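You operate a simulated robot arm through the tools that you are given. There is no shell and no other tool.

The job below is to be done with a simulated robot arm. You get a single attempt, and the scene is never put back.

Task
Put things in order on the top of the steel ledge. At the end: the clear jar with a blue band stands where the yellow block stood; the green cap from the top of the steel ledge stands where the clear jar with a blue band stood; the silver three-hole block stands on top of the blue cap with a wide rim; the yellow block stands where the silver three-hole block stood; whatever was shut is shut again. Leave all else as you found it, and nothing knocked over.
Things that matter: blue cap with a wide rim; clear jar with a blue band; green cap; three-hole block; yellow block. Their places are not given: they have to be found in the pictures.

Only the result counts: the job must be done as asked and must still hold three seconds after the hand-in. Knocking over, shifting, dropping, spilling or breaking anything else fails it. A push-on lid holds only when it is set on centred and level and pressed home; a screw cap is set on level and turned clockwise until tight.

Robot
A 6-joint arm with a two-finger parallel gripper, fixed in place. Base frame: the origin is at the foot of the arm, x ahead of it, y to its left, z up; the work surface is at about z = 0. Units: mm, rad, N and s.
With the tool pointing down near the work surface it reaches from about 160 to 420 mm from the base axis. Its first joint turns from -1.152 to 1.152 rad. Payload 1.57 kg.
Tool frame: the origin (TCP) lies between the finger pads and is the grasp point; the fingertips stand 30 mm ahead of it; z points along the fingers, y is the line along which they close. Largest opening 80 mm; finger width 17, thickness 12; the body of the gripper, 40 by 82 mm, starts 80 mm behind the TCP.
Orientation is that of the tool frame in the base frame, as a unit quaternion [x, y, z, w]. With the fingers straight down and closing along the base's y, the tool's x points along the base's -x, its y along +y and its z along -z.

Tools
- The arm moves only by the tool servo_tool. Its argument "rows" is a list of rows, each an object of numbers (a shift or turn left out is 0, a gripper value left out holds the last): "dx", "dy", "dz": the shift along the tool's x, y, z in mm; "wx", "wy", "wz": the turn, a rotation vector about the tool's x, y, z in rad; "grip": the finger opening in mm, from 0 to 80. In form: [{"dx": .., "dy": .., "dz": .., "wx": .., "wy": .., "wz": .., "grip": ..}, ...]. A call has 1 to 20 rows; each row shifts and turns the commanded pose from where the row before left it, along the tool's axes as they then stand. Each row takes 0.2 s and may step no farther than 50 mm and 0.15 rad from the row before; otherwise, or with a gripper value out of range, the whole call is refused. A pose out of reach is approached as far as the arm can. The call stops where the force on the tool passes 40 N (or 10 N more than at its start, if that is more) or the arm is blocked; 0.2 s more then pass. Each finger travels about 153 mm/s and halts on what it meets, pressing with about 22 N; the grip force reading is that of the motor and also rises with nothing between the fingers. The clock runs only during rows and for 0.2 s after the last one: add rows that do not move to give the fingers time. It gives the time, the measured TCP pose, the force on the tool (base axes), the opening and the grip force at its end, in the units of the frame above (readings bear some noise), with the torque about the TCP (base axes, N m) and any sound that the robot's microphone picked up.
- Cameras (640 x 400 px; columns grow to the right, rows downward): "scene" is fixed at [42.5, -324.9, 429.8]; the picture's right is [0.89, -0.46, 0.00], its down [-0.30, -0.58, -0.76] and it looks along [0.35, 0.67, -0.65] (base axes); focal length 214 px, centre (320, 200). "wrist" rides on the gripper at [72, -7, -122] in the tool frame; the picture's right is [0.09, 1.00, 0.00], its down [-0.84, 0.08, -0.54] and it looks along [-0.54, 0.05, 0.84] (tool axes); focal length 238 px, centre (320, 200).
- snapshot(camera): a new picture of that camera. The clock stands still meanwhile.
- locate(camera, pixels): for up to 12 pixels [column, row] of the newest picture of that camera ("zoom" is the newest enlarged one), the place [x, y, z] in the base frame of the surface seen there, good to about 2 mm, but the place of the scene camera against the robot may be out by one fixed shift of up to 18 mm in any direction. The clock stands still meanwhile.
- inspect(camera, box): a new picture of the part [left, top, right, bottom] of that camera's present view, enlarged. The clock stands still meanwhile.
- sign_off(): hands the job in; it is judged then, once.

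Leave the gripper open and the arm clear of the work at the hand-in unless told otherwise.

The tools are called by a JSON object that holds its "fn" and its "kwargs". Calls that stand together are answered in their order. servo_tool: Moves the arm, as the interface text tells. Its arguments: {"type":"object","properties":{"rows":{"type":"array","items":{"type":"object","properties":{"dx":{"type":"number"},"dy":{"type":"number"},"dz":{"type":"number"},"wx":{"type":"number"},"wy":{"type":"number"},"wz":{"type":"number"},"grip":{"type":"number"}}}}},"required":["rows"]} The other tools are called the same way: snapshot (camera) takes a picture; locate (camera, pixels) gives the place of the surface under pixels of a picture; inspect (camera, box) takes an enlarged picture of a part of a camera's view; sign_off () hands the job in.

At the start:

```text
time_s: 0.0
position: [226.5, 34.2, 264.7]
ee_rot: [0.0, 1.0, 0.0, 0.001]
wrist_force: [-0.5, 0.1, 0.5]
wrist_torque: [0.01, -0.01, 0.01]
grip_width: 79.9
grip_force: 0.0
```

scene: 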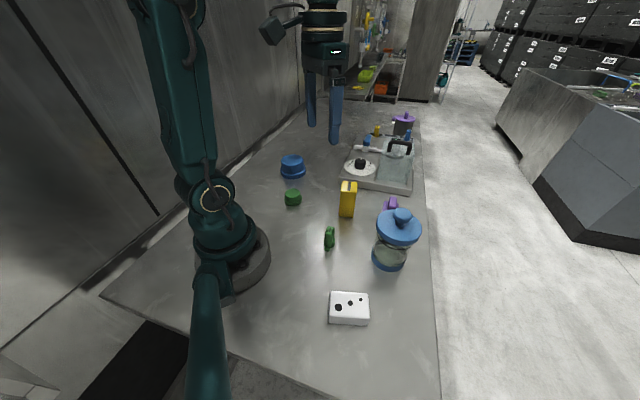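
wrist: 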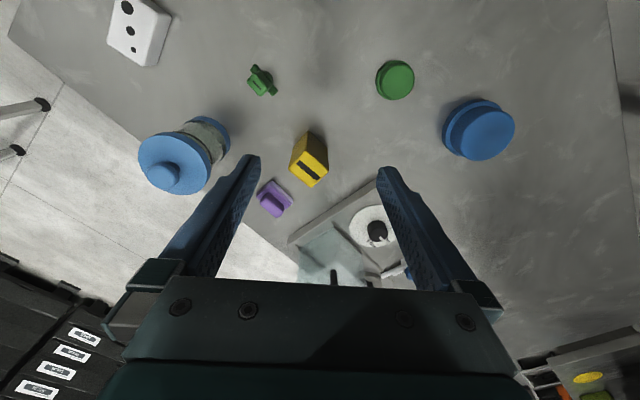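

I see the ledge with a white/silver three-hole block, a jar with blue lid/band, a yellow block, a green cap, a blue cap, and other items. I'll take enlarged views of both cameras first.

{"fn": "inspect", "kwargs": {"camera": "scene", "box": [260, 100, 460, 340]}}

{"fn": "inspect", "kwargs": {"camera": "wrist", "box": [80, 0, 560, 300]}}

```text
1.67 times, centred on (360, 220) of scene
```

zoom: 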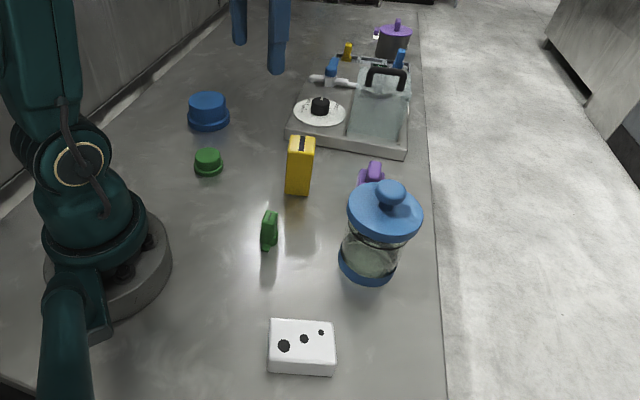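

```text
1.33 times, centred on (320, 150) of wrist
```

zoom: 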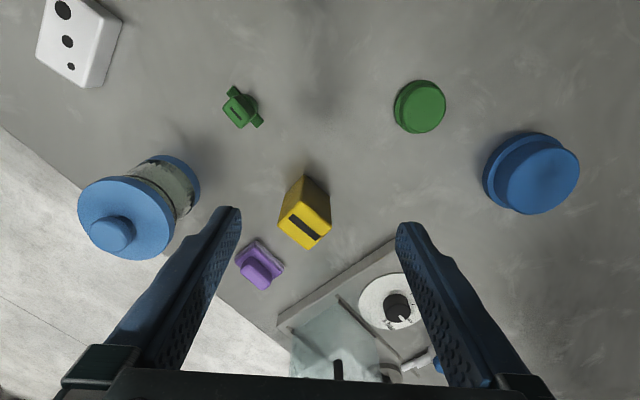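

Next I'll measure surface points. In the wrist picture: three-hole block top (about (138,30)), jar lid/knob (165,175), yellow block top (308,172), green cap top (398,80), blue cap top (487,135), green clip (262,82), purple thing (273,200). The scene picture gives a comparison.

{"fn": "snapshot", "kwargs": {"camera": "wrist"}}

{"fn": "locate", "kwargs": {"camera": "wrist", "pixels": [[127, 8], [129, 31], [133, 50], [165, 178], [150, 150], [210, 125], [308, 172], [398, 80], [487, 135], [262, 82], [273, 200], [330, 100]]}}

{"fn": "snapshot", "kwargs": {"camera": "scene"}}

{"fn": "locate", "kwargs": {"camera": "scene", "pixels": [[349, 302], [338, 308], [361, 299], [403, 214], [398, 230], [390, 262], [350, 186], [293, 194], [292, 160], [329, 236], [391, 203], [349, 320]]}}

```text
taken
```

wrist: 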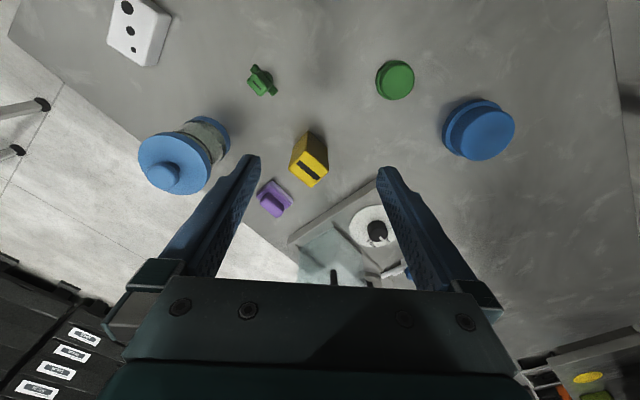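

```text
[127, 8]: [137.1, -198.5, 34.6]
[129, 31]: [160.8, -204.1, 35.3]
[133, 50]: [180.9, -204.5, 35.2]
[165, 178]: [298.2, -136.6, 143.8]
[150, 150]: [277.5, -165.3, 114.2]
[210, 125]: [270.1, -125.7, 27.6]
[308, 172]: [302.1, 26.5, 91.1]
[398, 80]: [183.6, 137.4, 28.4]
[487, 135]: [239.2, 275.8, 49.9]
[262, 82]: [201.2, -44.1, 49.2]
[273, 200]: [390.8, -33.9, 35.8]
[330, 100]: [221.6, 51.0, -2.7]
```

```text
taken
```

scene: 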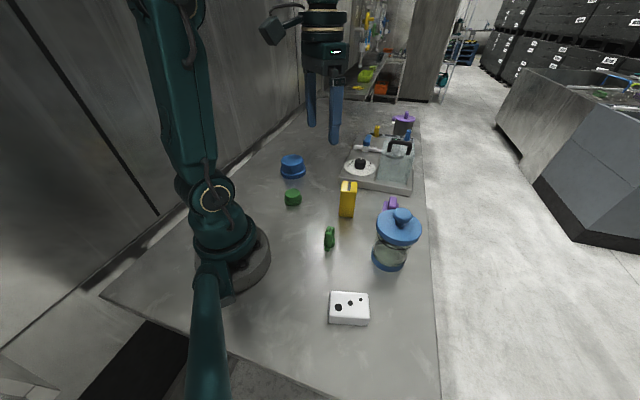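

```text
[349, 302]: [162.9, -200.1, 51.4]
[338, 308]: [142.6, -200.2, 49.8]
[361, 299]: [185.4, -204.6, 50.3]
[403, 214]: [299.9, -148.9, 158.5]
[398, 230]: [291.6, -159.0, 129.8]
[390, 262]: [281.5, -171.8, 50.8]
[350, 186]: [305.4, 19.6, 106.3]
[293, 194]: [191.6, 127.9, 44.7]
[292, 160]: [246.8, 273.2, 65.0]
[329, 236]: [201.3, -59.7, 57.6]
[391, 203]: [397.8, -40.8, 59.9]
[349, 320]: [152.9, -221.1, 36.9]
```

Wrist-camera readings (accurate): three-hole block top z≈35 near (160,-204); jar knob near (298,-137,144); yellow block top near (302,26,91); green cap near (184,137,28); blue cap top near (239,276,50). The scene camera is shifted about +15 mm in z. Next I turn the tool and move above the three-hole block for a close look.

{"fn": "servo_tool", "kwargs": {"rows": [{"wz": 0.1293}, {"wz": 0.1293}, {"wz": 0.1293}, {"wz": 0.1293}, {"wz": 0.1293}, {"wz": 0.1293}, {"wz": 0.1293}, {"dx": -14.4, "dy": -33.25, "dz": 14.1}, {"dx": -14.4, "dy": -33.25, "dz": 14.1}, {"dx": -14.4, "dy": -33.25, "dz": 14.1}, {"dx": -14.4, "dy": -33.25, "dz": 14.1}, {"dx": -14.4, "dy": -33.25, "dz": 14.1}, {"dx": -14.4, "dy": -33.25, "dz": 14.1}, {}]}}

{"fn": "snapshot", "kwargs": {"camera": "wrist"}}

```text
time_s: 3.0
position: [122.6, -156.9, 179.8]
ee_rot: [0.437, 0.9, 0.001, 0.001]
wrist_force: [0.6, 0.3, -0.1]
wrist_torque: [0.01, 0.02, -0.05]
grip_width: 80.0
grip_force: 0.0
```

```text
taken
```

wrist: 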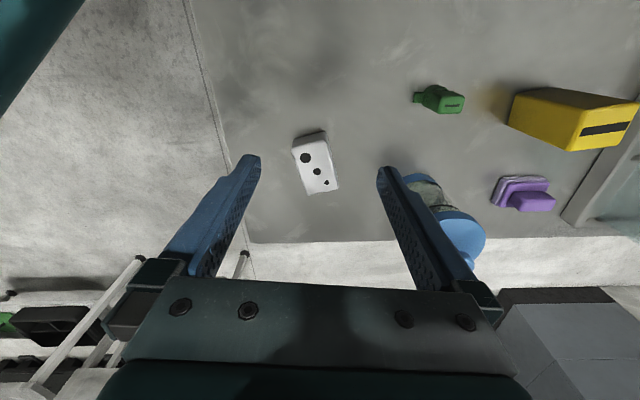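

The block is at (316,162) in the wrist picture. I'll enlarge it and measure its corners.

{"fn": "inspect", "kwargs": {"camera": "wrist", "box": [260, 110, 372, 210]}}

```text
4.00 times, centred on (316, 160) of wrist
```

zoom: 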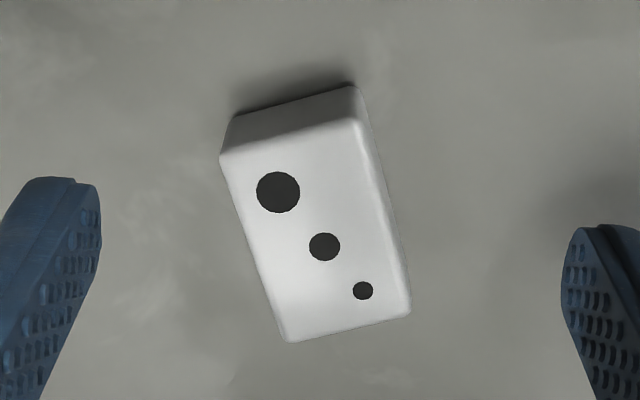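

Now I measure the block's top corners (zoom pixels about (226,158), (353,122), (404,312), (290,337)), the holes, and table points next to it.

{"fn": "locate", "kwargs": {"camera": "zoom", "pixels": [[230, 160], [350, 125], [402, 308], [294, 334], [278, 192], [324, 246], [363, 290], [254, 240], [378, 215], [235, 115], [340, 325], [150, 100]]}}

```text
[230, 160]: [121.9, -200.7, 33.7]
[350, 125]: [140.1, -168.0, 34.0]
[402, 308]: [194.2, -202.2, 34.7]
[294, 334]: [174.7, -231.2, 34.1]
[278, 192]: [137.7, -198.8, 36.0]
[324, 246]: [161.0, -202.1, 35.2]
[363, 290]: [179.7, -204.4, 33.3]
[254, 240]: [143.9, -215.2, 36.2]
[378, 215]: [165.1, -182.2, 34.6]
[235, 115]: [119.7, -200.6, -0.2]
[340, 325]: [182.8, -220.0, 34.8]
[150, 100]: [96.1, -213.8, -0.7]
```

The block measures about 66 × 41 × 35 mm, centred at about (158,-201), with its long axis at about -31°. Next, I move to look at the jar closely.

{"fn": "servo_tool", "kwargs": {"rows": [{"wz": -0.145}, {"wz": -0.145}, {"wz": -0.145}, {"dx": -9.8, "dy": 28.1, "dz": -6.7}, {"dx": -9.8, "dy": 28.1, "dz": -6.7}, {"dx": -9.8, "dy": 28.1, "dz": -6.7}, {}]}}

{"fn": "snapshot", "kwargs": {"camera": "wrist"}}

```text
time_s: 4.6
position: [188.5, -95.4, 200.4]
ee_rot: [0.233, 0.973, 0.001, 0.002]
wrist_force: [0.6, -0.1, 0.1]
wrist_torque: [0.01, 0.01, 0.01]
grip_width: 80.0
grip_force: 0.1
```

```text
taken
```

wrist: 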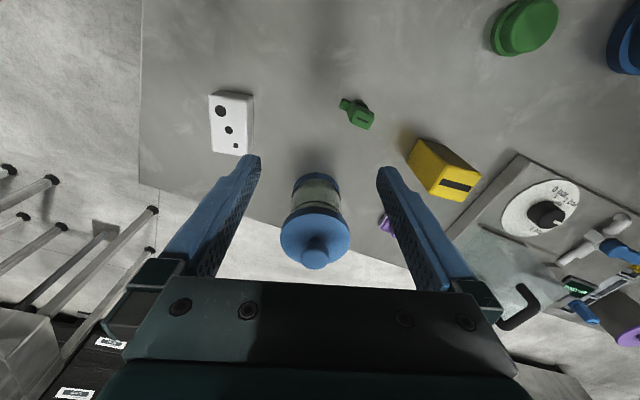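

The jar is at (316,220), between the fingers. I'll enlarge it.

{"fn": "inspect", "kwargs": {"camera": "wrist", "box": [244, 160, 388, 280]}}

```text
3.33 times, centred on (316, 220) of wrist
```

zoom: 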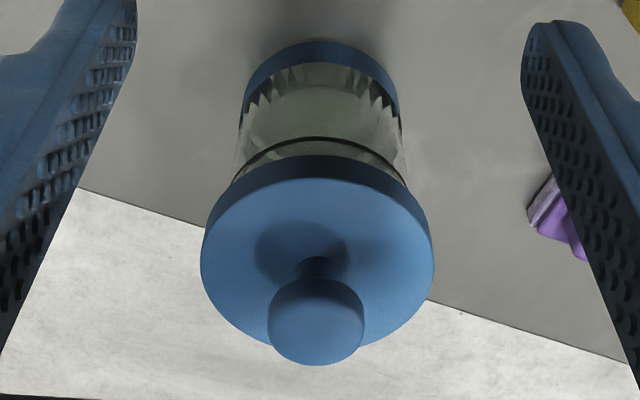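

I'll measure points on the jar: base band (front (318,50), sides (252,90), (392,92)), lid rim (204,250), (431,252), lid front (318,172), knob (316,330), and the glass (320,110).

{"fn": "locate", "kwargs": {"camera": "zoom", "pixels": [[320, 43], [320, 60], [249, 92], [393, 92], [208, 250], [428, 252], [318, 165], [318, 185], [316, 340], [320, 110], [320, 36], [250, 340]]}}

```text
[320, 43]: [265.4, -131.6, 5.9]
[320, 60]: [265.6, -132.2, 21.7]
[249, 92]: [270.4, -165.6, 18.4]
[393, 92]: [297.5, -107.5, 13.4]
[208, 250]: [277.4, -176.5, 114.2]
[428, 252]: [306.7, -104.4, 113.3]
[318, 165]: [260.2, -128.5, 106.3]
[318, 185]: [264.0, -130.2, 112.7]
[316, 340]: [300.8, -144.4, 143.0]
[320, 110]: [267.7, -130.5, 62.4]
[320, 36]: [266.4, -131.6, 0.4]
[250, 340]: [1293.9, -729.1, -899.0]
```

The jar is about 68 mm wide with a 78 mm lid, centred near (297,-143); the lid rim is at z≈100–114 and the knob top at 143. A few more points on the glass/lid border (zoom (320,140), (320,155), (240,140), (402,140)) and knob top will pin this down.

{"fn": "locate", "kwargs": {"camera": "zoom", "pixels": [[320, 130], [320, 140], [320, 150], [320, 158], [270, 330], [362, 330], [316, 362], [316, 290], [242, 150], [402, 150], [256, 70], [386, 72]]}}

```text
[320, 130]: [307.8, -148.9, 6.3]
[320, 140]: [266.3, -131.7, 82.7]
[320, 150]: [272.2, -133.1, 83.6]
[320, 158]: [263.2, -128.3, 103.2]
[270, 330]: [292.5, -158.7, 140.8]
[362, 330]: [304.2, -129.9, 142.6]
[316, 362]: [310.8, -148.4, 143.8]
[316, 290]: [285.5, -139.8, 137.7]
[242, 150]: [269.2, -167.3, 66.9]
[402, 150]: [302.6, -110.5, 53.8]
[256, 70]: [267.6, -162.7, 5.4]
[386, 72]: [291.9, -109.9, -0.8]
```

Jar axis is about (298,-144), body radius ~34.5, lid underside z≈100. Next I look at the yellow block.

{"fn": "servo_tool", "kwargs": {"rows": [{"wz": -0.139}, {"wz": -0.139}, {"wz": -0.139}, {"wz": -0.139}, {"dx": -6.8, "dy": 37.1}, {"dx": -6.8, "dy": 37.1}, {"dx": -6.8, "dy": 37.1}, {}]}}

{"fn": "snapshot", "kwargs": {"camera": "wrist"}}

```text
time_s: 6.4
position: [200.2, 18.4, 201.4]
ee_rot: [-0.043, 0.999, 0.0, 0.001]
wrist_force: [-0.2, 0.0, 0.2]
wrist_torque: [0.01, -0.02, 0.01]
grip_width: 79.9
grip_force: 0.0
```

```text
taken
```

wrist: 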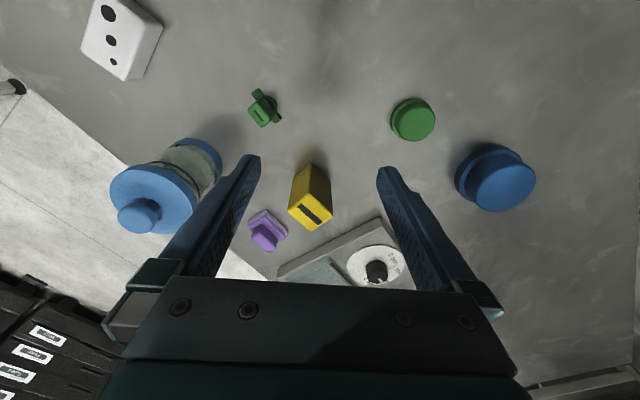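

The yellow block is at (310,197). I'll enlarge it.

{"fn": "inspect", "kwargs": {"camera": "wrist", "box": [254, 150, 366, 250]}}

```text
4.00 times, centred on (310, 200) of wrist
```

zoom: 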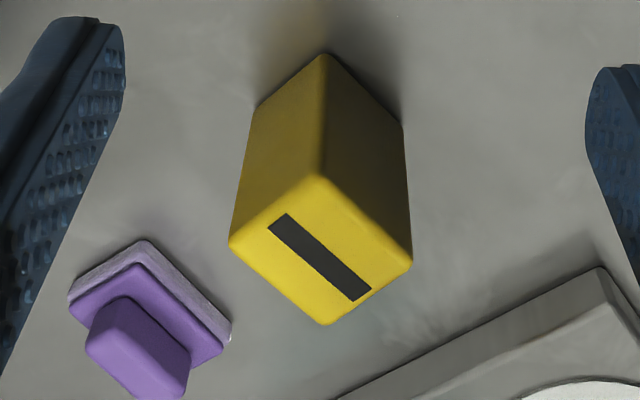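

I'll measure the yellow block's top corners (near (321,184), left (236,246), right (405,262), far (325,318)), the bottom corners ((322,54), (256,108), (402,124)), the stripe centre (320,257), the purple piece and the tray edge.

{"fn": "locate", "kwargs": {"camera": "zoom", "pixels": [[321, 186], [237, 245], [404, 261], [325, 316], [320, 257], [322, 58], [258, 110], [401, 126], [140, 245], [75, 292], [228, 338], [597, 272]]}}

{"fn": "inspect", "kwargs": {"camera": "wrist", "box": [380, 80, 492, 180]}}

```text
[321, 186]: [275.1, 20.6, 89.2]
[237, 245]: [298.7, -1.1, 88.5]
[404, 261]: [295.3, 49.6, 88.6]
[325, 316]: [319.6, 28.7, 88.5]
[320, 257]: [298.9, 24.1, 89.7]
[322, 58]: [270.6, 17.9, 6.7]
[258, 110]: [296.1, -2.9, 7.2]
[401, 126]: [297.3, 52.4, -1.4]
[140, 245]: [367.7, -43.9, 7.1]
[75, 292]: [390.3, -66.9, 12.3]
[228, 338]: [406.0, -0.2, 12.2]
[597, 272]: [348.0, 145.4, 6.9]
```

```text
4.00 times, centred on (436, 130) of wrist
```

zoom: 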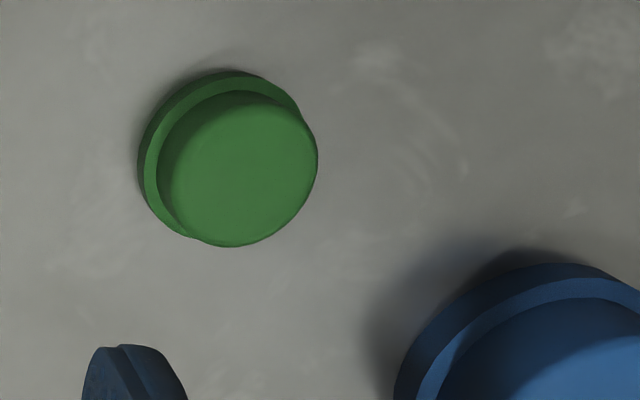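

Yellow block: about 35 × 40 × 90 mm, centre about (297.3, 24.5), faces turned about -38°/+52°. Now the green cap (zoom: top disk centre ≈(238,168), edges (160,170), (315,165), (240,94), (232,243); rim (140,160), (235,72)) and the part of the blue cap in view.

{"fn": "locate", "kwargs": {"camera": "zoom", "pixels": [[238, 168], [163, 170], [312, 165], [240, 96], [232, 241], [143, 165], [235, 75], [265, 78], [100, 60], [560, 340], [560, 272], [405, 380]]}}

{"fn": "inspect", "kwargs": {"camera": "wrist", "box": [440, 130, 552, 230]}}

```text
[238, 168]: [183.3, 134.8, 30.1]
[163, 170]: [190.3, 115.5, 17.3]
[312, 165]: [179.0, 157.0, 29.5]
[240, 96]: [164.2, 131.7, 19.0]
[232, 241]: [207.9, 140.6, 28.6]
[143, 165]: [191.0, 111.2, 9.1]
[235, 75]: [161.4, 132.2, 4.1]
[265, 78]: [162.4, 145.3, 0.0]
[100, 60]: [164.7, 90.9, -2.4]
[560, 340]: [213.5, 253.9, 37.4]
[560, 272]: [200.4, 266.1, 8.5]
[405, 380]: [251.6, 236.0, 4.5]
```

```text
4.00 times, centred on (496, 180) of wrist
```

zoom: 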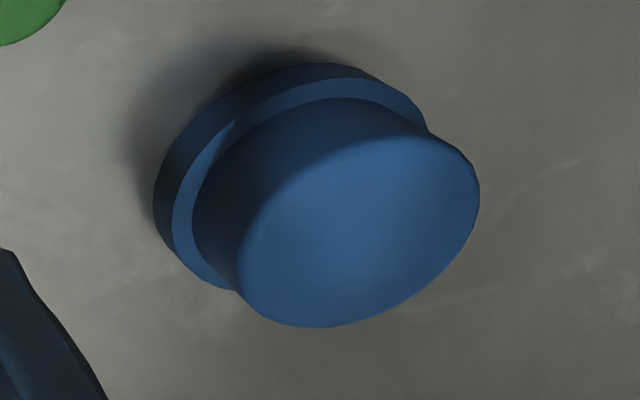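

Blue cap top measurements: zoom edges (250,275), (474,190), (395,142), (320,322), centre (362,230), rim points (160,200), (330,68).

{"fn": "locate", "kwargs": {"camera": "zoom", "pixels": [[362, 230], [250, 278], [474, 190], [390, 145], [320, 322], [440, 150], [270, 215], [430, 285], [160, 200], [330, 72], [200, 272], [400, 100]]}}

```text
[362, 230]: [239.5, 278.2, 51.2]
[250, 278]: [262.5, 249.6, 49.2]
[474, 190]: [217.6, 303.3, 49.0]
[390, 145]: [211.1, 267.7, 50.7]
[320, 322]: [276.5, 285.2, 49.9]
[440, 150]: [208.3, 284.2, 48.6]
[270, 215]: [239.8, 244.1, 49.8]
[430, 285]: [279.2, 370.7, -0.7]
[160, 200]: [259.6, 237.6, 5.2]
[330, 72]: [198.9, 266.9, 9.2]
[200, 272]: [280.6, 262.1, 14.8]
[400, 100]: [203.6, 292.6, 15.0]
```

Blue cap: flat top at z≈50, radius ≈34.5, centre ≈(242,277.5). Green cap: centre ≈(185.5,137), body radius ≈22, rim ≈25, height 30. Now I start the first move: turn to line up with the three-hole block (yaw -31°) and go above (158,-201) at z≈120.

{"fn": "servo_tool", "kwargs": {"rows": [{"wz": 0.126}, {"wz": 0.126}, {"wz": 0.126}, {"wz": 0.126}, {"wz": 0.126}, {"dx": -15.5, "dy": -41.86}, {"dx": -15.5, "dy": -41.86}, {"dx": -15.5, "dy": -41.86}, {"dx": -15.5, "dy": -41.86}, {"dx": -15.5, "dy": -41.86}, {"dz": 40}, {"dz": 41}, {}]}}

{"fn": "snapshot", "kwargs": {"camera": "wrist"}}

```text
time_s: 9.2
position: [154.0, -201.6, 120.5]
ee_rot: [0.269, 0.963, 0.0, 0.001]
wrist_force: [-0.7, -0.5, 0.7]
wrist_torque: [0.01, 0.01, 0.01]
grip_width: 79.9
grip_force: 0.1
```

```text
taken
```

wrist: 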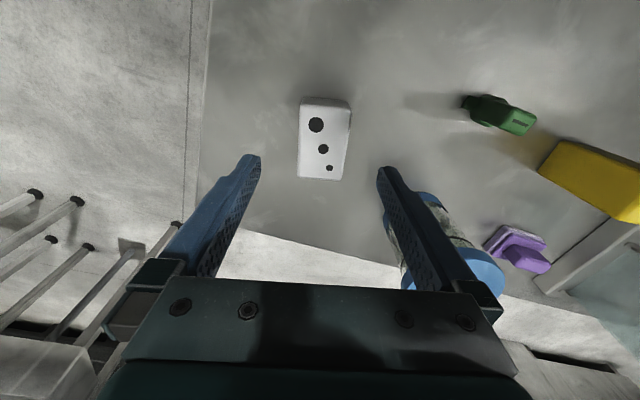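

The tool is aligned with the block. I'll re-measure block corners in a closer view.

{"fn": "inspect", "kwargs": {"camera": "wrist", "box": [260, 80, 388, 190]}}

{"fn": "servo_tool", "kwargs": {"rows": [{}, {}]}}

```text
3.64 times, centred on (324, 135) of wrist
```

zoom: 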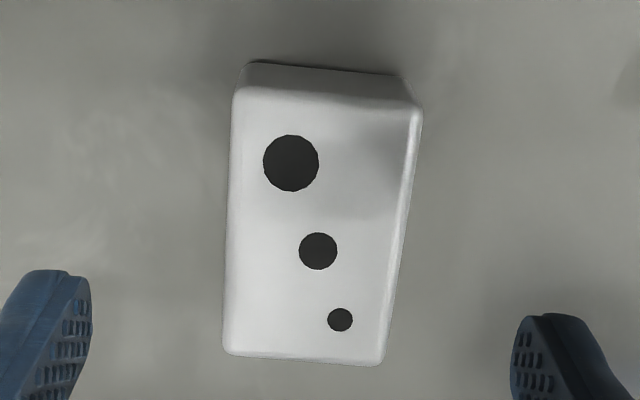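

```text
time_s: 9.8
position: [152.9, -203.1, 121.2]
ee_rot: [0.269, 0.963, 0.001, 0.0]
wrist_force: [0.0, -0.6, -0.1]
wrist_torque: [0.01, 0.01, 0.01]
grip_width: 79.9
grip_force: 0.0
```

{"fn": "locate", "kwargs": {"camera": "zoom", "pixels": [[237, 95], [418, 112], [228, 350], [378, 360], [232, 225], [400, 240], [318, 250], [291, 163], [340, 320], [300, 358], [320, 98], [150, 200]]}}

```text
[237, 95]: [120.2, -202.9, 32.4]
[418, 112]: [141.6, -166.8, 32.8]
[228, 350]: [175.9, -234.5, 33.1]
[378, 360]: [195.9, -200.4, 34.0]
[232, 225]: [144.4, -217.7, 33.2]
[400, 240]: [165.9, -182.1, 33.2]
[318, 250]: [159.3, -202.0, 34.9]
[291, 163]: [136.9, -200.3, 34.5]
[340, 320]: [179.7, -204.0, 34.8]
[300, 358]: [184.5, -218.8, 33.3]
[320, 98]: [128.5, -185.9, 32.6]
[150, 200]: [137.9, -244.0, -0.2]
```

Block centre confirmed at (158.4,-201.2), yaw ≈ -30.6°. The TCP reads ≈(153.5,-202.3), so I correct by about +5 mm in x and +1 in y and descend to z≈38 with fingers open.

{"fn": "servo_tool", "kwargs": {"rows": [{"dx": -3.6, "dy": 3.5}, {}, {"dz": 25}, {"dz": 25}, {"dz": 20}, {"dz": 12}, {}, {}]}}

```text
time_s: 11.6
position: [162.3, -200.9, 38.0]
ee_rot: [0.269, 0.963, 0.001, 0.001]
wrist_force: [-0.9, -0.1, -1.0]
wrist_torque: [0.01, -0.02, -0.03]
grip_width: 79.8
grip_force: 0.0
```

The reading now is (162.3,-200.9,38). I check with a wrist picture before closing.

{"fn": "servo_tool", "kwargs": {"rows": [{}]}}

{"fn": "snapshot", "kwargs": {"camera": "wrist"}}

```text
time_s: 12.0
position: [162.2, -201.4, 38.0]
ee_rot: [0.269, 0.963, 0.001, 0.001]
wrist_force: [-0.4, -0.3, -1.0]
wrist_torque: [0.02, -0.03, 0.0]
grip_width: 79.9
grip_force: 0.0
```

```text
taken
```

wrist: 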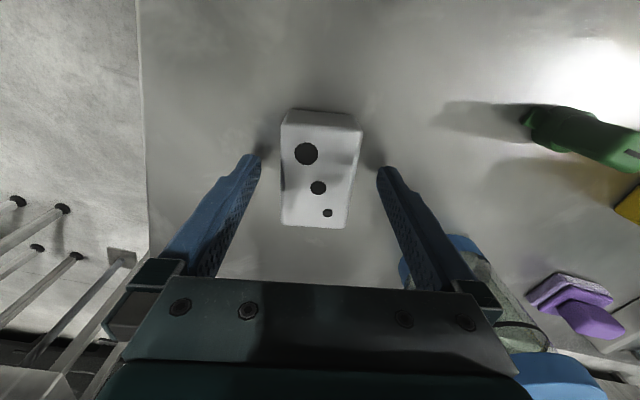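

Fingers straddle the block well. I shift a few millimetres to centre on it, then close.

{"fn": "servo_tool", "kwargs": {"rows": [{"dx": 3.0, "dy": -1.2}, {}, {"grip": 50}, {"grip": 30}, {"grip": 30}, {"grip": 30}]}}

```text
time_s: 13.4
position: [159.3, -199.1, 37.5]
ee_rot: [0.268, 0.963, 0.001, 0.0]
wrist_force: [-0.4, 0.6, 4.1]
wrist_torque: [-0.07, -0.01, -0.02]
grip_width: 45.0
grip_force: 21.8
```

Gripped at 45 mm width. Now I lift it 40 mm and check the hold.

{"fn": "servo_tool", "kwargs": {"rows": [{"dz": -10}, {"dz": -15}, {"dz": -15}, {}, {}]}}

{"fn": "snapshot", "kwargs": {"camera": "wrist"}}

```text
time_s: 14.6
position: [159.8, -199.1, 79.4]
ee_rot: [0.269, 0.963, 0.001, 0.001]
wrist_force: [0.6, 0.3, -3.3]
wrist_torque: [0.0, -0.01, 0.03]
grip_width: 44.7
grip_force: 21.8
```

```text
taken
```

wrist: 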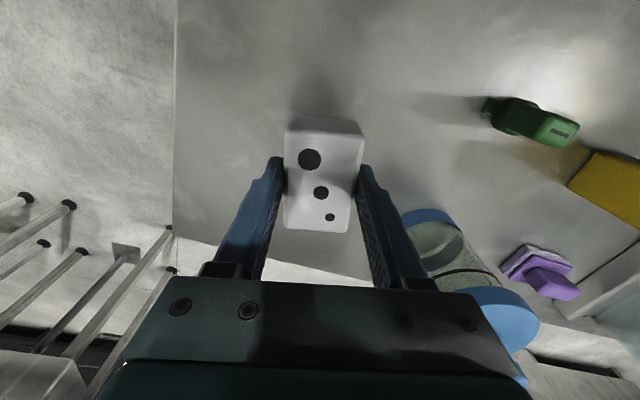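

The block is held (about 3 N load). I'll measure where the block sits relative to the TCP: corners (290,134), (360,141), (287,224), (345,230).

{"fn": "locate", "kwargs": {"camera": "wrist", "pixels": [[290, 134], [360, 141], [287, 224], [345, 230], [321, 193], [309, 159], [329, 217], [325, 136], [316, 229]]}}

```text
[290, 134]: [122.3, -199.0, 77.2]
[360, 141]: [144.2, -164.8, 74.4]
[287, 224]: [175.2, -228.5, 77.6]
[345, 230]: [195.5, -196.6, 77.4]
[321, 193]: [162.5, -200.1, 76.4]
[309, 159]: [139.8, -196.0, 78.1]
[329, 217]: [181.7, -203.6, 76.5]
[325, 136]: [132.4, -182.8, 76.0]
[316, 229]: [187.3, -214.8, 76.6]
```

Block centre coincides with the TCP within about 1–2 mm. Now I lift to z≈150 and carry it over to above the blue cap while turning the tool.

{"fn": "servo_tool", "kwargs": {"rows": [{"dz": -20}, {"dz": -30}, {"dz": -20}, {"dx": 14.68, "dy": 37.64, "wz": -0.1162}, {"dx": 10.22, "dy": 39.09, "wz": -0.1162}, {"dx": 5.62, "dy": 40.01, "wz": -0.1162}, {"dx": 0.94, "dy": 40.39, "wz": -0.1162}, {"dx": -3.75, "dy": 40.23, "wz": -0.1162}, {"dx": -8.39, "dy": 39.52, "wz": -0.1162}, {"dx": -12.91, "dy": 38.28, "wz": -0.1162}, {"dx": -17.27, "dy": 36.53, "wz": -0.1162}, {"dx": -21.38, "dy": 34.28, "wz": -0.1162}, {"dx": -25.21, "dy": 31.57, "wz": -0.1162}, {"dx": -28.7, "dy": 28.43, "wz": -0.1162}, {"dx": -31.81, "dy": 24.91, "wz": -0.1162}, {}, {}]}}

{"fn": "snapshot", "kwargs": {"camera": "wrist"}}

{"fn": "snapshot", "kwargs": {"camera": "scene"}}

```text
time_s: 18.2
position: [244.2, 274.8, 148.5]
ee_rot: [-0.413, 0.911, -0.001, 0.001]
wrist_force: [0.0, -1.0, -3.3]
wrist_torque: [0.01, -0.02, -0.01]
grip_width: 44.7
grip_force: 22.2
```

```text
taken
```

wrist: 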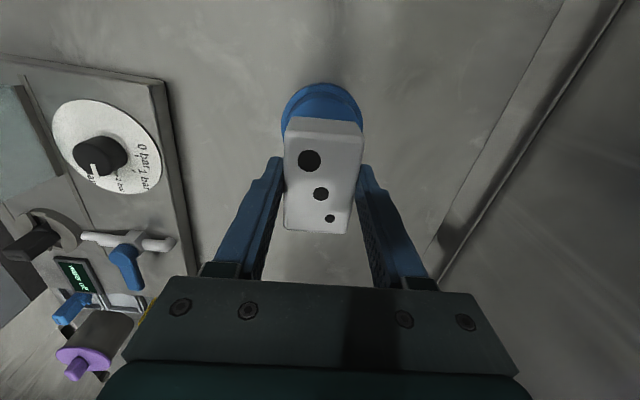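

```text
taken
```

scene: 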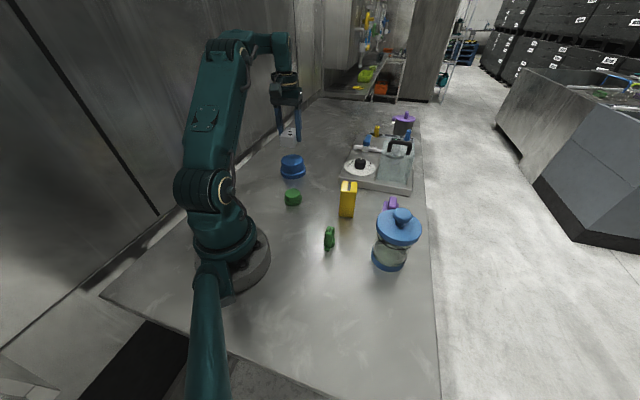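

Above the blue cap now, TCP (244.2,274.8,148.5). I check the cap's position from this view: visible part around (322,100).

{"fn": "inspect", "kwargs": {"camera": "wrist", "box": [268, 70, 380, 160]}}

```text
4.44 times, centred on (324, 115) of wrist
```

zoom: 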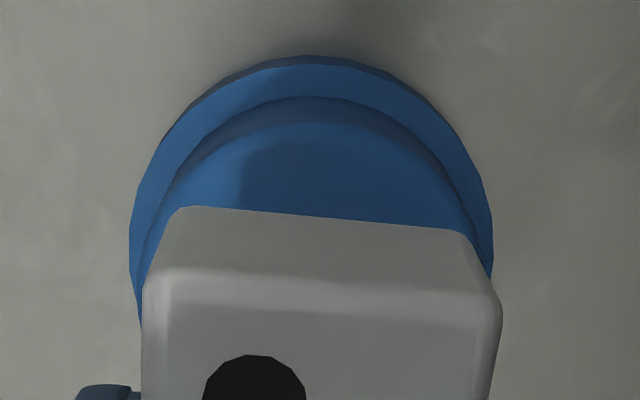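

{"fn": "locate", "kwargs": {"camera": "zoom", "pixels": [[310, 66], [135, 240], [488, 240], [220, 95], [420, 105], [310, 130], [180, 190], [455, 205], [310, 180], [150, 190], [470, 180], [310, 108]]}}

```text
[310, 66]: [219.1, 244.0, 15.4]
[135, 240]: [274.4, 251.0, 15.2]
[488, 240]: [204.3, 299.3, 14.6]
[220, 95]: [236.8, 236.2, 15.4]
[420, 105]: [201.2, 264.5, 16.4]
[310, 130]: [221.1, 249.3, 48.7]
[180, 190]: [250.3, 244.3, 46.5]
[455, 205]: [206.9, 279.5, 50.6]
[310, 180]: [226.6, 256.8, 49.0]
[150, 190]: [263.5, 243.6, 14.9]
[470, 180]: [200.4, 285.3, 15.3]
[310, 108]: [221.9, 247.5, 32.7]
```

Cap centre from this view ≈ (242.3,278.3). I shift by (-1,+3) mm and descend to z≈100 (block bottom ≈12 mm above the cap).

{"fn": "servo_tool", "kwargs": {"rows": [{"dx": -1.6, "dy": 2.9}, {"dz": 16}, {"dz": 16}, {"dz": 16}, {}, {}]}}

{"fn": "servo_tool", "kwargs": {"rows": [{}]}}

```text
time_s: 19.6
position: [241.8, 279.7, 100.2]
ee_rot: [-0.413, 0.911, 0.0, 0.001]
wrist_force: [0.0, -0.4, -2.9]
wrist_torque: [0.0, -0.02, -0.03]
grip_width: 44.7
grip_force: 22.2
```

```text
time_s: 20.0
position: [241.5, 280.7, 100.7]
ee_rot: [-0.413, 0.911, 0.0, 0.0]
wrist_force: [-0.6, 0.0, -2.8]
wrist_torque: [0.03, -0.01, -0.04]
grip_width: 44.5
grip_force: 22.0
```

I nudge back by (1.3,-2) mm and descend slowly toward contact.

{"fn": "servo_tool", "kwargs": {"rows": [{"dx": 0.65, "dy": -2.3}, {"dz": 5}, {"dz": 4}, {"dz": 2}, {}, {}]}}

```text
time_s: 21.4
position: [242.1, 277.5, 89.2]
ee_rot: [-0.413, 0.911, 0.0, 0.001]
wrist_force: [-0.7, -0.5, -3.0]
wrist_torque: [0.01, -0.02, 0.02]
grip_width: 44.5
grip_force: 22.2
```

Position (242.1,277.5,89.2), no contact yet. I step down by 1 mm.

{"fn": "servo_tool", "kwargs": {"rows": [{"dz": 1}, {}]}}

{"fn": "servo_tool", "kwargs": {"rows": [{"dz": 0.7}, {}]}}

{"fn": "servo_tool", "kwargs": {"rows": [{"dz": 0.7}, {}]}}

```text
time_s: 22.0
position: [241.7, 278.4, 88.4]
ee_rot: [-0.413, 0.911, 0.0, 0.001]
wrist_force: [0.6, -0.2, -3.7]
wrist_torque: [0.01, -0.02, 0.0]
grip_width: 44.7
grip_force: 22.4
```

```text
time_s: 22.6
position: [241.8, 277.8, 87.6]
ee_rot: [-0.413, 0.911, 0.001, 0.001]
wrist_force: [0.1, 1.0, -2.9]
wrist_torque: [0.0, 0.01, -0.01]
grip_width: 44.7
grip_force: 22.1
```

```text
time_s: 23.2
position: [241.7, 279.1, 87.5]
ee_rot: [-0.413, 0.911, 0.0, 0.001]
wrist_force: [-0.3, -1.1, 2.2]
wrist_torque: [0.0, 0.11, 0.03]
grip_width: 44.6
grip_force: 22.2
```

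Contact: the force turned from -3 to +2 N, so the block rests on the cap. I open the fingers gently and then rise straight up.

{"fn": "servo_tool", "kwargs": {"rows": [{"grip": 46}, {"grip": 50}, {"grip": 60}, {"grip": 75}, {}, {}]}}

{"fn": "snapshot", "kwargs": {"camera": "wrist"}}

```text
time_s: 24.6
position: [241.5, 277.3, 87.6]
ee_rot: [-0.413, 0.911, 0.001, 0.001]
wrist_force: [0.1, -0.2, 0.0]
wrist_torque: [-0.02, 0.01, -0.03]
grip_width: 75.0
grip_force: 0.1
```

```text
taken
```

wrist: 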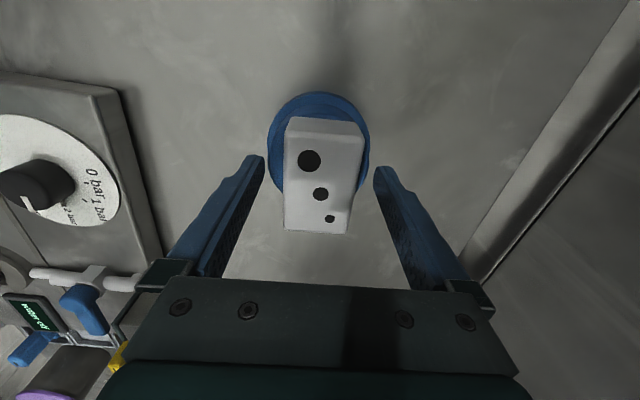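

The block sits on the cap. I rise straight up 70 mm and check it.

{"fn": "servo_tool", "kwargs": {"rows": [{"dz": -15}, {"dz": -25}, {"dz": -30}, {}]}}

{"fn": "inspect", "kwargs": {"camera": "wrist", "box": [256, 70, 384, 200]}}

```text
time_s: 25.6
position: [239.3, 279.7, 158.4]
ee_rot: [-0.413, 0.911, 0.001, 0.0]
wrist_force: [-0.1, 0.6, 0.0]
wrist_torque: [-0.01, 0.0, -0.04]
grip_width: 75.1
grip_force: 0.0
```

```text
3.08 times, centred on (320, 135) of wrist
```

zoom: 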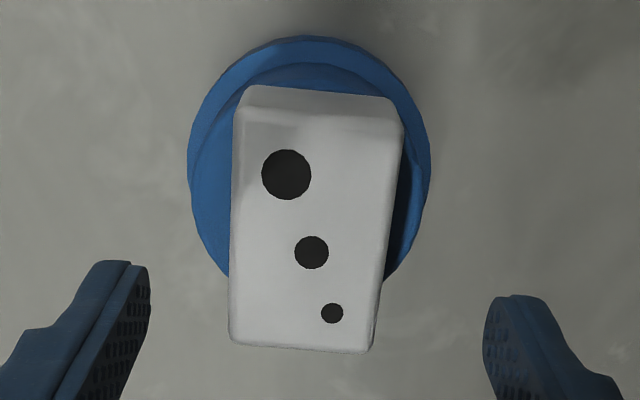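

{"fn": "locate", "kwargs": {"camera": "zoom", "pixels": [[240, 110], [398, 128], [234, 335], [366, 345], [311, 252], [232, 225], [388, 235], [310, 46], [195, 160], [424, 160], [215, 240], [400, 250]]}}

```text
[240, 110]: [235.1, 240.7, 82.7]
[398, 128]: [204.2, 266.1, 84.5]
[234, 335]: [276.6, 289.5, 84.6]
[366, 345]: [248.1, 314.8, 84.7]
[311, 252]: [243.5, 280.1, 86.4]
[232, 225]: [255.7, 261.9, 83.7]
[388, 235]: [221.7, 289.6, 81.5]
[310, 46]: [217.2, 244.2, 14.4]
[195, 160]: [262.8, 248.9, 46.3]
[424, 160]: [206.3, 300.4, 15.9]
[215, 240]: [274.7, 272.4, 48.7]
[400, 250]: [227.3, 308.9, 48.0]
```

The block is level (z≈84.5 on all corners) and centred on the cap at (241,278). Next is the yellow block: I move above (297,24.5) at z≈158, turning the tool to yaw ≈ -0.67 rad so the fingers close across its 40 mm side.

{"fn": "servo_tool", "kwargs": {"rows": [{"dx": 21.98, "dy": -30.25, "wz": 0.1384, "grip": 78}, {"dx": 17.6, "dy": -32.99, "wz": 0.1384}, {"dx": 12.87, "dy": -35.1, "wz": 0.1384}, {"dx": 7.91, "dy": -36.55, "wz": 0.1384}, {"dx": 2.8, "dy": -37.29, "wz": 0.1384}, {"dx": -2.37, "dy": -37.31, "wz": 0.1384}, {"dx": -7.5, "dy": -36.63, "wz": 0.1384}, {"wz": 0.1384}, {"wz": 0.1384}, {"wz": 0.1384}, {"wz": 0.1384}, {}, {}]}}

{"fn": "snapshot", "kwargs": {"camera": "wrist"}}

```text
time_s: 28.4
position: [299.9, 22.8, 155.9]
ee_rot: [0.33, 0.944, 0.0, 0.001]
wrist_force: [-0.4, 0.7, -0.3]
wrist_torque: [0.01, 0.0, 0.03]
grip_width: 77.7
grip_force: 0.0
```

```text
taken
```

wrist: 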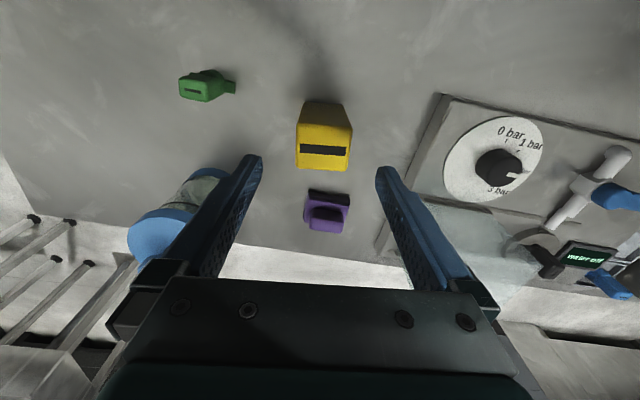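

Well aligned. I enlarge the yellow block and measure its top.

{"fn": "inspect", "kwargs": {"camera": "wrist", "box": [268, 85, 388, 185]}}

```text
4.00 times, centred on (328, 135) of wrist
```

zoom: 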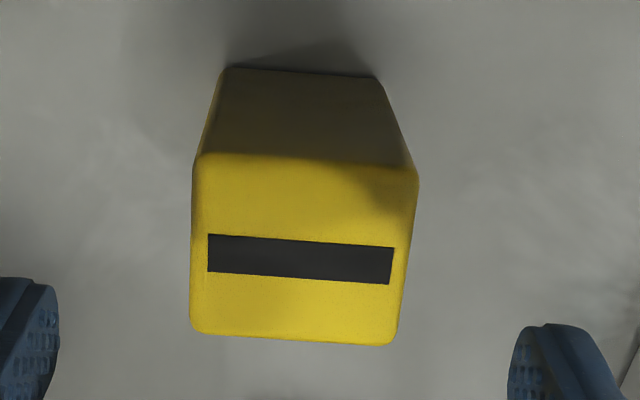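

{"fn": "locate", "kwargs": {"camera": "zoom", "pixels": [[200, 162], [411, 174], [194, 325], [393, 337], [300, 258], [212, 254], [390, 265], [194, 245], [408, 255], [230, 74], [372, 82], [300, 340]]}}

```text
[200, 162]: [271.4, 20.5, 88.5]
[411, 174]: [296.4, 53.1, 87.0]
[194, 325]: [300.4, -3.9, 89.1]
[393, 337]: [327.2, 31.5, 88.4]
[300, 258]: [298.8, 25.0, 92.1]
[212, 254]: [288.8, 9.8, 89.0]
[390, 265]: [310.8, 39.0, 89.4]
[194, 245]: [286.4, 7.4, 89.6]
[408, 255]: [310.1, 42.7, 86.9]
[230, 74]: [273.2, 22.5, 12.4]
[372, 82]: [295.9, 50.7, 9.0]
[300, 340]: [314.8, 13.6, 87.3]
```

Yellow block centre ≈ (298.5,25), yaw matches. I correct ~2 mm and descend to TCP z≈60.

{"fn": "servo_tool", "kwargs": {"rows": [{"dx": 2.4, "dy": 0.9}, {"dz": 25}, {"dz": 25}, {"dz": 25}, {"dz": 20}, {}, {}]}}

{"fn": "snapshot", "kwargs": {"camera": "wrist"}}

```text
time_s: 30.0
position: [298.4, 24.6, 61.3]
ee_rot: [0.33, 0.944, 0.001, 0.0]
wrist_force: [-1.2, 0.4, -0.1]
wrist_torque: [-0.01, 0.04, -0.02]
grip_width: 78.1
grip_force: 0.1
```

```text
taken
```

wrist: 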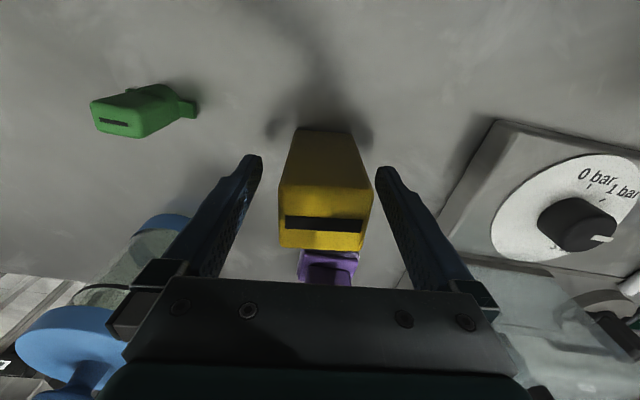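

Fingers straddle the yellow block evenly. I close, then lift 40 mm to test.

{"fn": "servo_tool", "kwargs": {"rows": [{"grip": 55}, {"grip": 35}, {"grip": 30}, {"grip": 30}, {}]}}

{"fn": "servo_tool", "kwargs": {"rows": [{"dz": -8}, {"dz": -15}, {"dz": -15}, {}, {}]}}

{"fn": "snapshot", "kwargs": {"camera": "wrist"}}

```text
time_s: 31.2
position: [298.7, 24.7, 61.2]
ee_rot: [0.329, 0.944, 0.0, 0.001]
wrist_force: [2.8, 0.1, 1.4]
wrist_torque: [-0.12, -0.09, 0.06]
grip_width: 45.9
grip_force: 21.8
```

```text
time_s: 32.4
position: [298.3, 25.0, 99.2]
ee_rot: [0.33, 0.944, 0.0, 0.001]
wrist_force: [-0.3, 0.0, -3.6]
wrist_torque: [0.02, 0.01, 0.0]
grip_width: 46.0
grip_force: 22.1
```

```text
taken
```

wrist: 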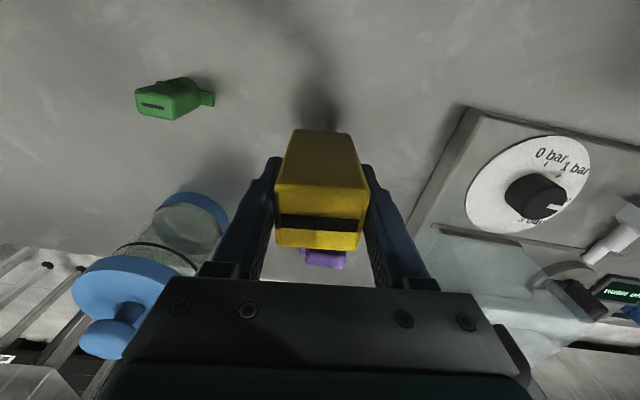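

The yellow block is held (3.6 N). I lift to z≈150 and carry it to above (158.4,-201.2).

{"fn": "servo_tool", "kwargs": {"rows": [{"dz": -25}, {"dz": -25}, {"dx": -2.24, "dy": -18.87}, {"dx": -4.48, "dy": -37.73}, {"dx": -4.48, "dy": -37.73}, {"dx": -4.48, "dy": -37.73}, {"dx": -4.48, "dy": -37.73}, {"dx": -4.48, "dy": -37.73}, {"dx": -4.48, "dy": -37.73}, {"dx": -2.24, "dy": -18.87}, {"wz": -0.12}, {}, {}]}}

{"fn": "servo_tool", "kwargs": {"rows": [{}]}}

{"fn": "snapshot", "kwargs": {"camera": "wrist"}}

```text
time_s: 35.2
position: [159.1, -200.8, 149.9]
ee_rot: [0.272, 0.962, 0.0, 0.002]
wrist_force: [-0.2, 0.2, -4.0]
wrist_torque: [-0.01, 0.01, 0.0]
grip_width: 46.1
grip_force: 21.5
```

```text
time_s: 35.6
position: [158.6, -201.7, 150.0]
ee_rot: [0.271, 0.962, 0.0, 0.001]
wrist_force: [-0.1, -0.3, -4.6]
wrist_torque: [0.02, 0.01, 0.03]
grip_width: 46.1
grip_force: 22.0
```

```text
taken
```

wrist: 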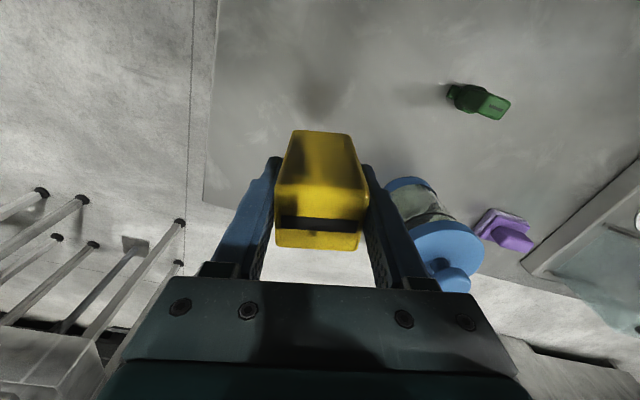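

At (158.8,-201.2,150). I descend to about z≈66 (block bottom ≈5 mm up) and read the position.

{"fn": "servo_tool", "kwargs": {"rows": [{"dz": 20}, {"dz": 22}, {"dz": 22}, {"dz": 20}, {}, {}]}}

{"fn": "servo_tool", "kwargs": {"rows": [{}]}}

```text
time_s: 37.0
position: [157.3, -201.2, 63.9]
ee_rot: [0.273, 0.962, 0.002, 0.001]
wrist_force: [-1.1, 0.6, -4.9]
wrist_torque: [-0.01, 0.0, -0.03]
grip_width: 45.8
grip_force: 22.0
```

```text
time_s: 37.4
position: [158.6, -200.0, 63.8]
ee_rot: [0.273, 0.962, 0.001, 0.001]
wrist_force: [-0.2, -0.8, -4.6]
wrist_torque: [-0.01, -0.01, -0.02]
grip_width: 45.9
grip_force: 22.0
```

Position ≈(158,-200.6), on target. I step down to contact, expected at z≈61.

{"fn": "servo_tool", "kwargs": {"rows": [{"dz": 1.5}, {}]}}

{"fn": "servo_tool", "kwargs": {"rows": [{"dz": 0.7}, {}]}}

{"fn": "servo_tool", "kwargs": {"rows": [{"dz": 0.7}, {}]}}

```text
time_s: 38.0
position: [159.0, -200.4, 63.0]
ee_rot: [0.272, 0.962, 0.001, 0.002]
wrist_force: [-0.5, -1.1, -5.1]
wrist_torque: [0.01, 0.04, -0.01]
grip_width: 45.9
grip_force: 22.3
```

```text
time_s: 38.6
position: [158.2, -200.7, 62.5]
ee_rot: [0.272, 0.962, 0.0, 0.001]
wrist_force: [-0.2, 0.7, -4.4]
wrist_torque: [-0.01, -0.01, -0.01]
grip_width: 46.1
grip_force: 21.9
```

```text
time_s: 39.2
position: [158.8, -202.2, 62.0]
ee_rot: [0.273, 0.962, 0.001, 0.001]
wrist_force: [0.6, 0.4, -4.4]
wrist_torque: [0.01, 0.01, -0.02]
grip_width: 46.0
grip_force: 21.7
```

No contact yet (z=62.0). I continue in small steps.

{"fn": "servo_tool", "kwargs": {"rows": [{"dz": 0.6}, {}]}}

{"fn": "servo_tool", "kwargs": {"rows": [{"dz": 0.6}, {}]}}

{"fn": "servo_tool", "kwargs": {"rows": [{"dz": 0.6}, {}]}}

```text
time_s: 39.8
position: [158.0, -202.1, 62.5]
ee_rot: [0.272, 0.962, 0.002, 0.0]
wrist_force: [-0.2, -0.4, -4.9]
wrist_torque: [0.02, 0.03, 0.05]
grip_width: 45.8
grip_force: 21.8
```

```text
time_s: 40.4
position: [159.8, -201.8, 62.2]
ee_rot: [0.272, 0.962, 0.002, 0.001]
wrist_force: [-0.7, 0.7, -5.1]
wrist_torque: [0.0, 0.01, 0.0]
grip_width: 46.3
grip_force: 22.3
```

```text
time_s: 41.0
position: [158.0, -201.0, 60.2]
ee_rot: [0.272, 0.962, 0.001, 0.0]
wrist_force: [-0.2, -0.2, -5.1]
wrist_torque: [-0.01, -0.01, 0.02]
grip_width: 46.0
grip_force: 22.2
```

Still free. I continue stepping 0.6 mm.

{"fn": "servo_tool", "kwargs": {"rows": [{"dz": 0.6}, {}]}}

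{"fn": "servo_tool", "kwargs": {"rows": [{"dz": 0.6}, {}]}}

```text
time_s: 41.6
position: [158.5, -201.1, 60.8]
ee_rot: [0.272, 0.962, -0.001, 0.001]
wrist_force: [-3.5, 1.6, 13.3]
wrist_torque: [-0.17, 0.23, -0.06]
grip_width: 46.0
grip_force: 21.7
```

```text
time_s: 42.2
position: [158.6, -200.4, 60.1]
ee_rot: [0.273, 0.962, 0.001, 0.001]
wrist_force: [-5.0, 3.4, 18.6]
wrist_torque: [-0.23, 0.12, -0.02]
grip_width: 45.9
grip_force: 22.2
```

Contact is made (force +18 N). I ease back 0.8 mm to take the pressure off, then open gently.

{"fn": "servo_tool", "kwargs": {"rows": [{"dz": -0.7}, {}]}}

```text
time_s: 42.8
position: [157.9, -200.6, 60.5]
ee_rot: [0.273, 0.962, 0.001, 0.0]
wrist_force: [1.2, -0.6, -3.2]
wrist_torque: [-0.03, -0.03, 0.02]
grip_width: 45.8
grip_force: 21.6
```

Now nearly free; I lower 0.3 mm and open.

{"fn": "servo_tool", "kwargs": {"rows": [{"dz": 0.3}, {}, {"grip": 48}, {"grip": 52}, {"grip": 62}, {"grip": 78}, {}]}}

{"fn": "snapshot", "kwargs": {"camera": "wrist"}}

```text
time_s: 44.4
position: [158.8, -201.6, 61.0]
ee_rot: [0.272, 0.962, 0.001, 0.001]
wrist_force: [-0.7, -0.5, -0.4]
wrist_torque: [-0.03, 0.0, -0.01]
grip_width: 77.8
grip_force: 0.2
```

```text
taken
```

wrist: 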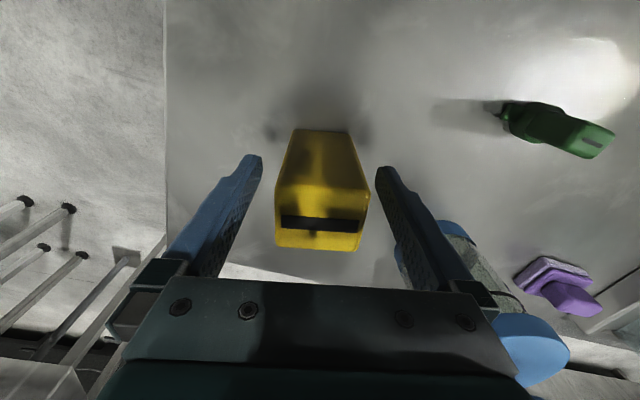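

Released and standing. I rise straight up 100 mm and measure where it stands.

{"fn": "servo_tool", "kwargs": {"rows": [{"dz": -15}, {"dz": -25}, {"dz": -30}, {"dz": -30}, {}, {}]}}

{"fn": "inspect", "kwargs": {"camera": "wrist", "box": [260, 75, 388, 195]}}

```text
time_s: 45.8
position: [157.6, -203.8, 160.4]
ee_rot: [0.273, 0.962, 0.0, 0.001]
wrist_force: [1.1, -0.5, 0.2]
wrist_torque: [-0.02, -0.02, -0.01]
grip_width: 77.9
grip_force: 0.0
```

```text
3.33 times, centred on (324, 135) of wrist
```

zoom: 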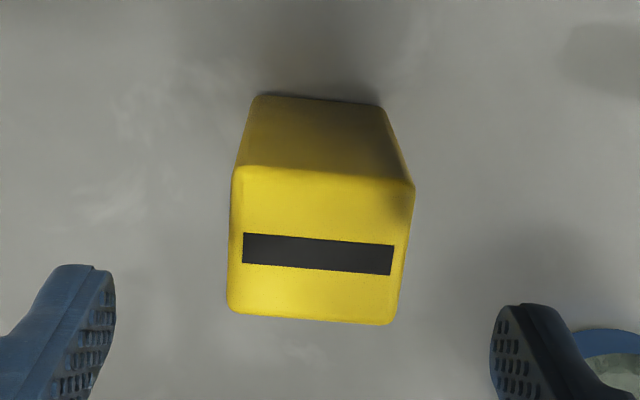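

{"fn": "locate", "kwargs": {"camera": "zoom", "pixels": [[240, 175], [406, 192], [233, 303], [390, 316], [318, 253], [260, 102], [376, 110], [500, 150], [100, 150]]}}

```text
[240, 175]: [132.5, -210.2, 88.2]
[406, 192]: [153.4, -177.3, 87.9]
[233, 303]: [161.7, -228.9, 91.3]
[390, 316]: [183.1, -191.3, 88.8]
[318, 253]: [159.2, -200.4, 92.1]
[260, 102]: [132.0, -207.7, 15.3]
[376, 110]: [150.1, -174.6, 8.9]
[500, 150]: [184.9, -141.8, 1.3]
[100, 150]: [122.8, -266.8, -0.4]
```

The yellow block stands at ≈(158,-201.5), upright. Next the jar: it must be gripped on its glass body below the lid, so I need a tilted tool. I move to (225,-109,200), turn to the jar's bearing and tilt the tool 45° forward, in free space, to check it is reachable.

{"fn": "servo_tool", "kwargs": {"rows": [{"dz": -20}, {"wz": -0.102, "dz": -20}, {"dx": -6.5, "dy": 38.2}, {"dx": -6.5, "dy": 38.2}, {"dx": -6.5, "dy": 38.2}, {"wy": -0.13}, {"wy": -0.13}, {"wy": -0.13}, {}, {}]}}

{"fn": "snapshot", "kwargs": {"camera": "wrist"}}

```text
time_s: 48.0
position: [225.0, -106.1, 200.5]
ee_rot: [0.218, 0.956, -0.043, 0.19]
wrist_force: [0.8, 0.1, -1.2]
wrist_torque: [0.0, 0.02, 0.0]
grip_width: 78.1
grip_force: 0.0
```

```text
taken
```

wrist: 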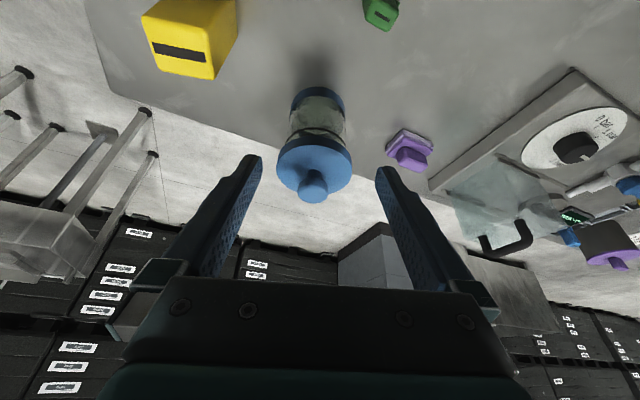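

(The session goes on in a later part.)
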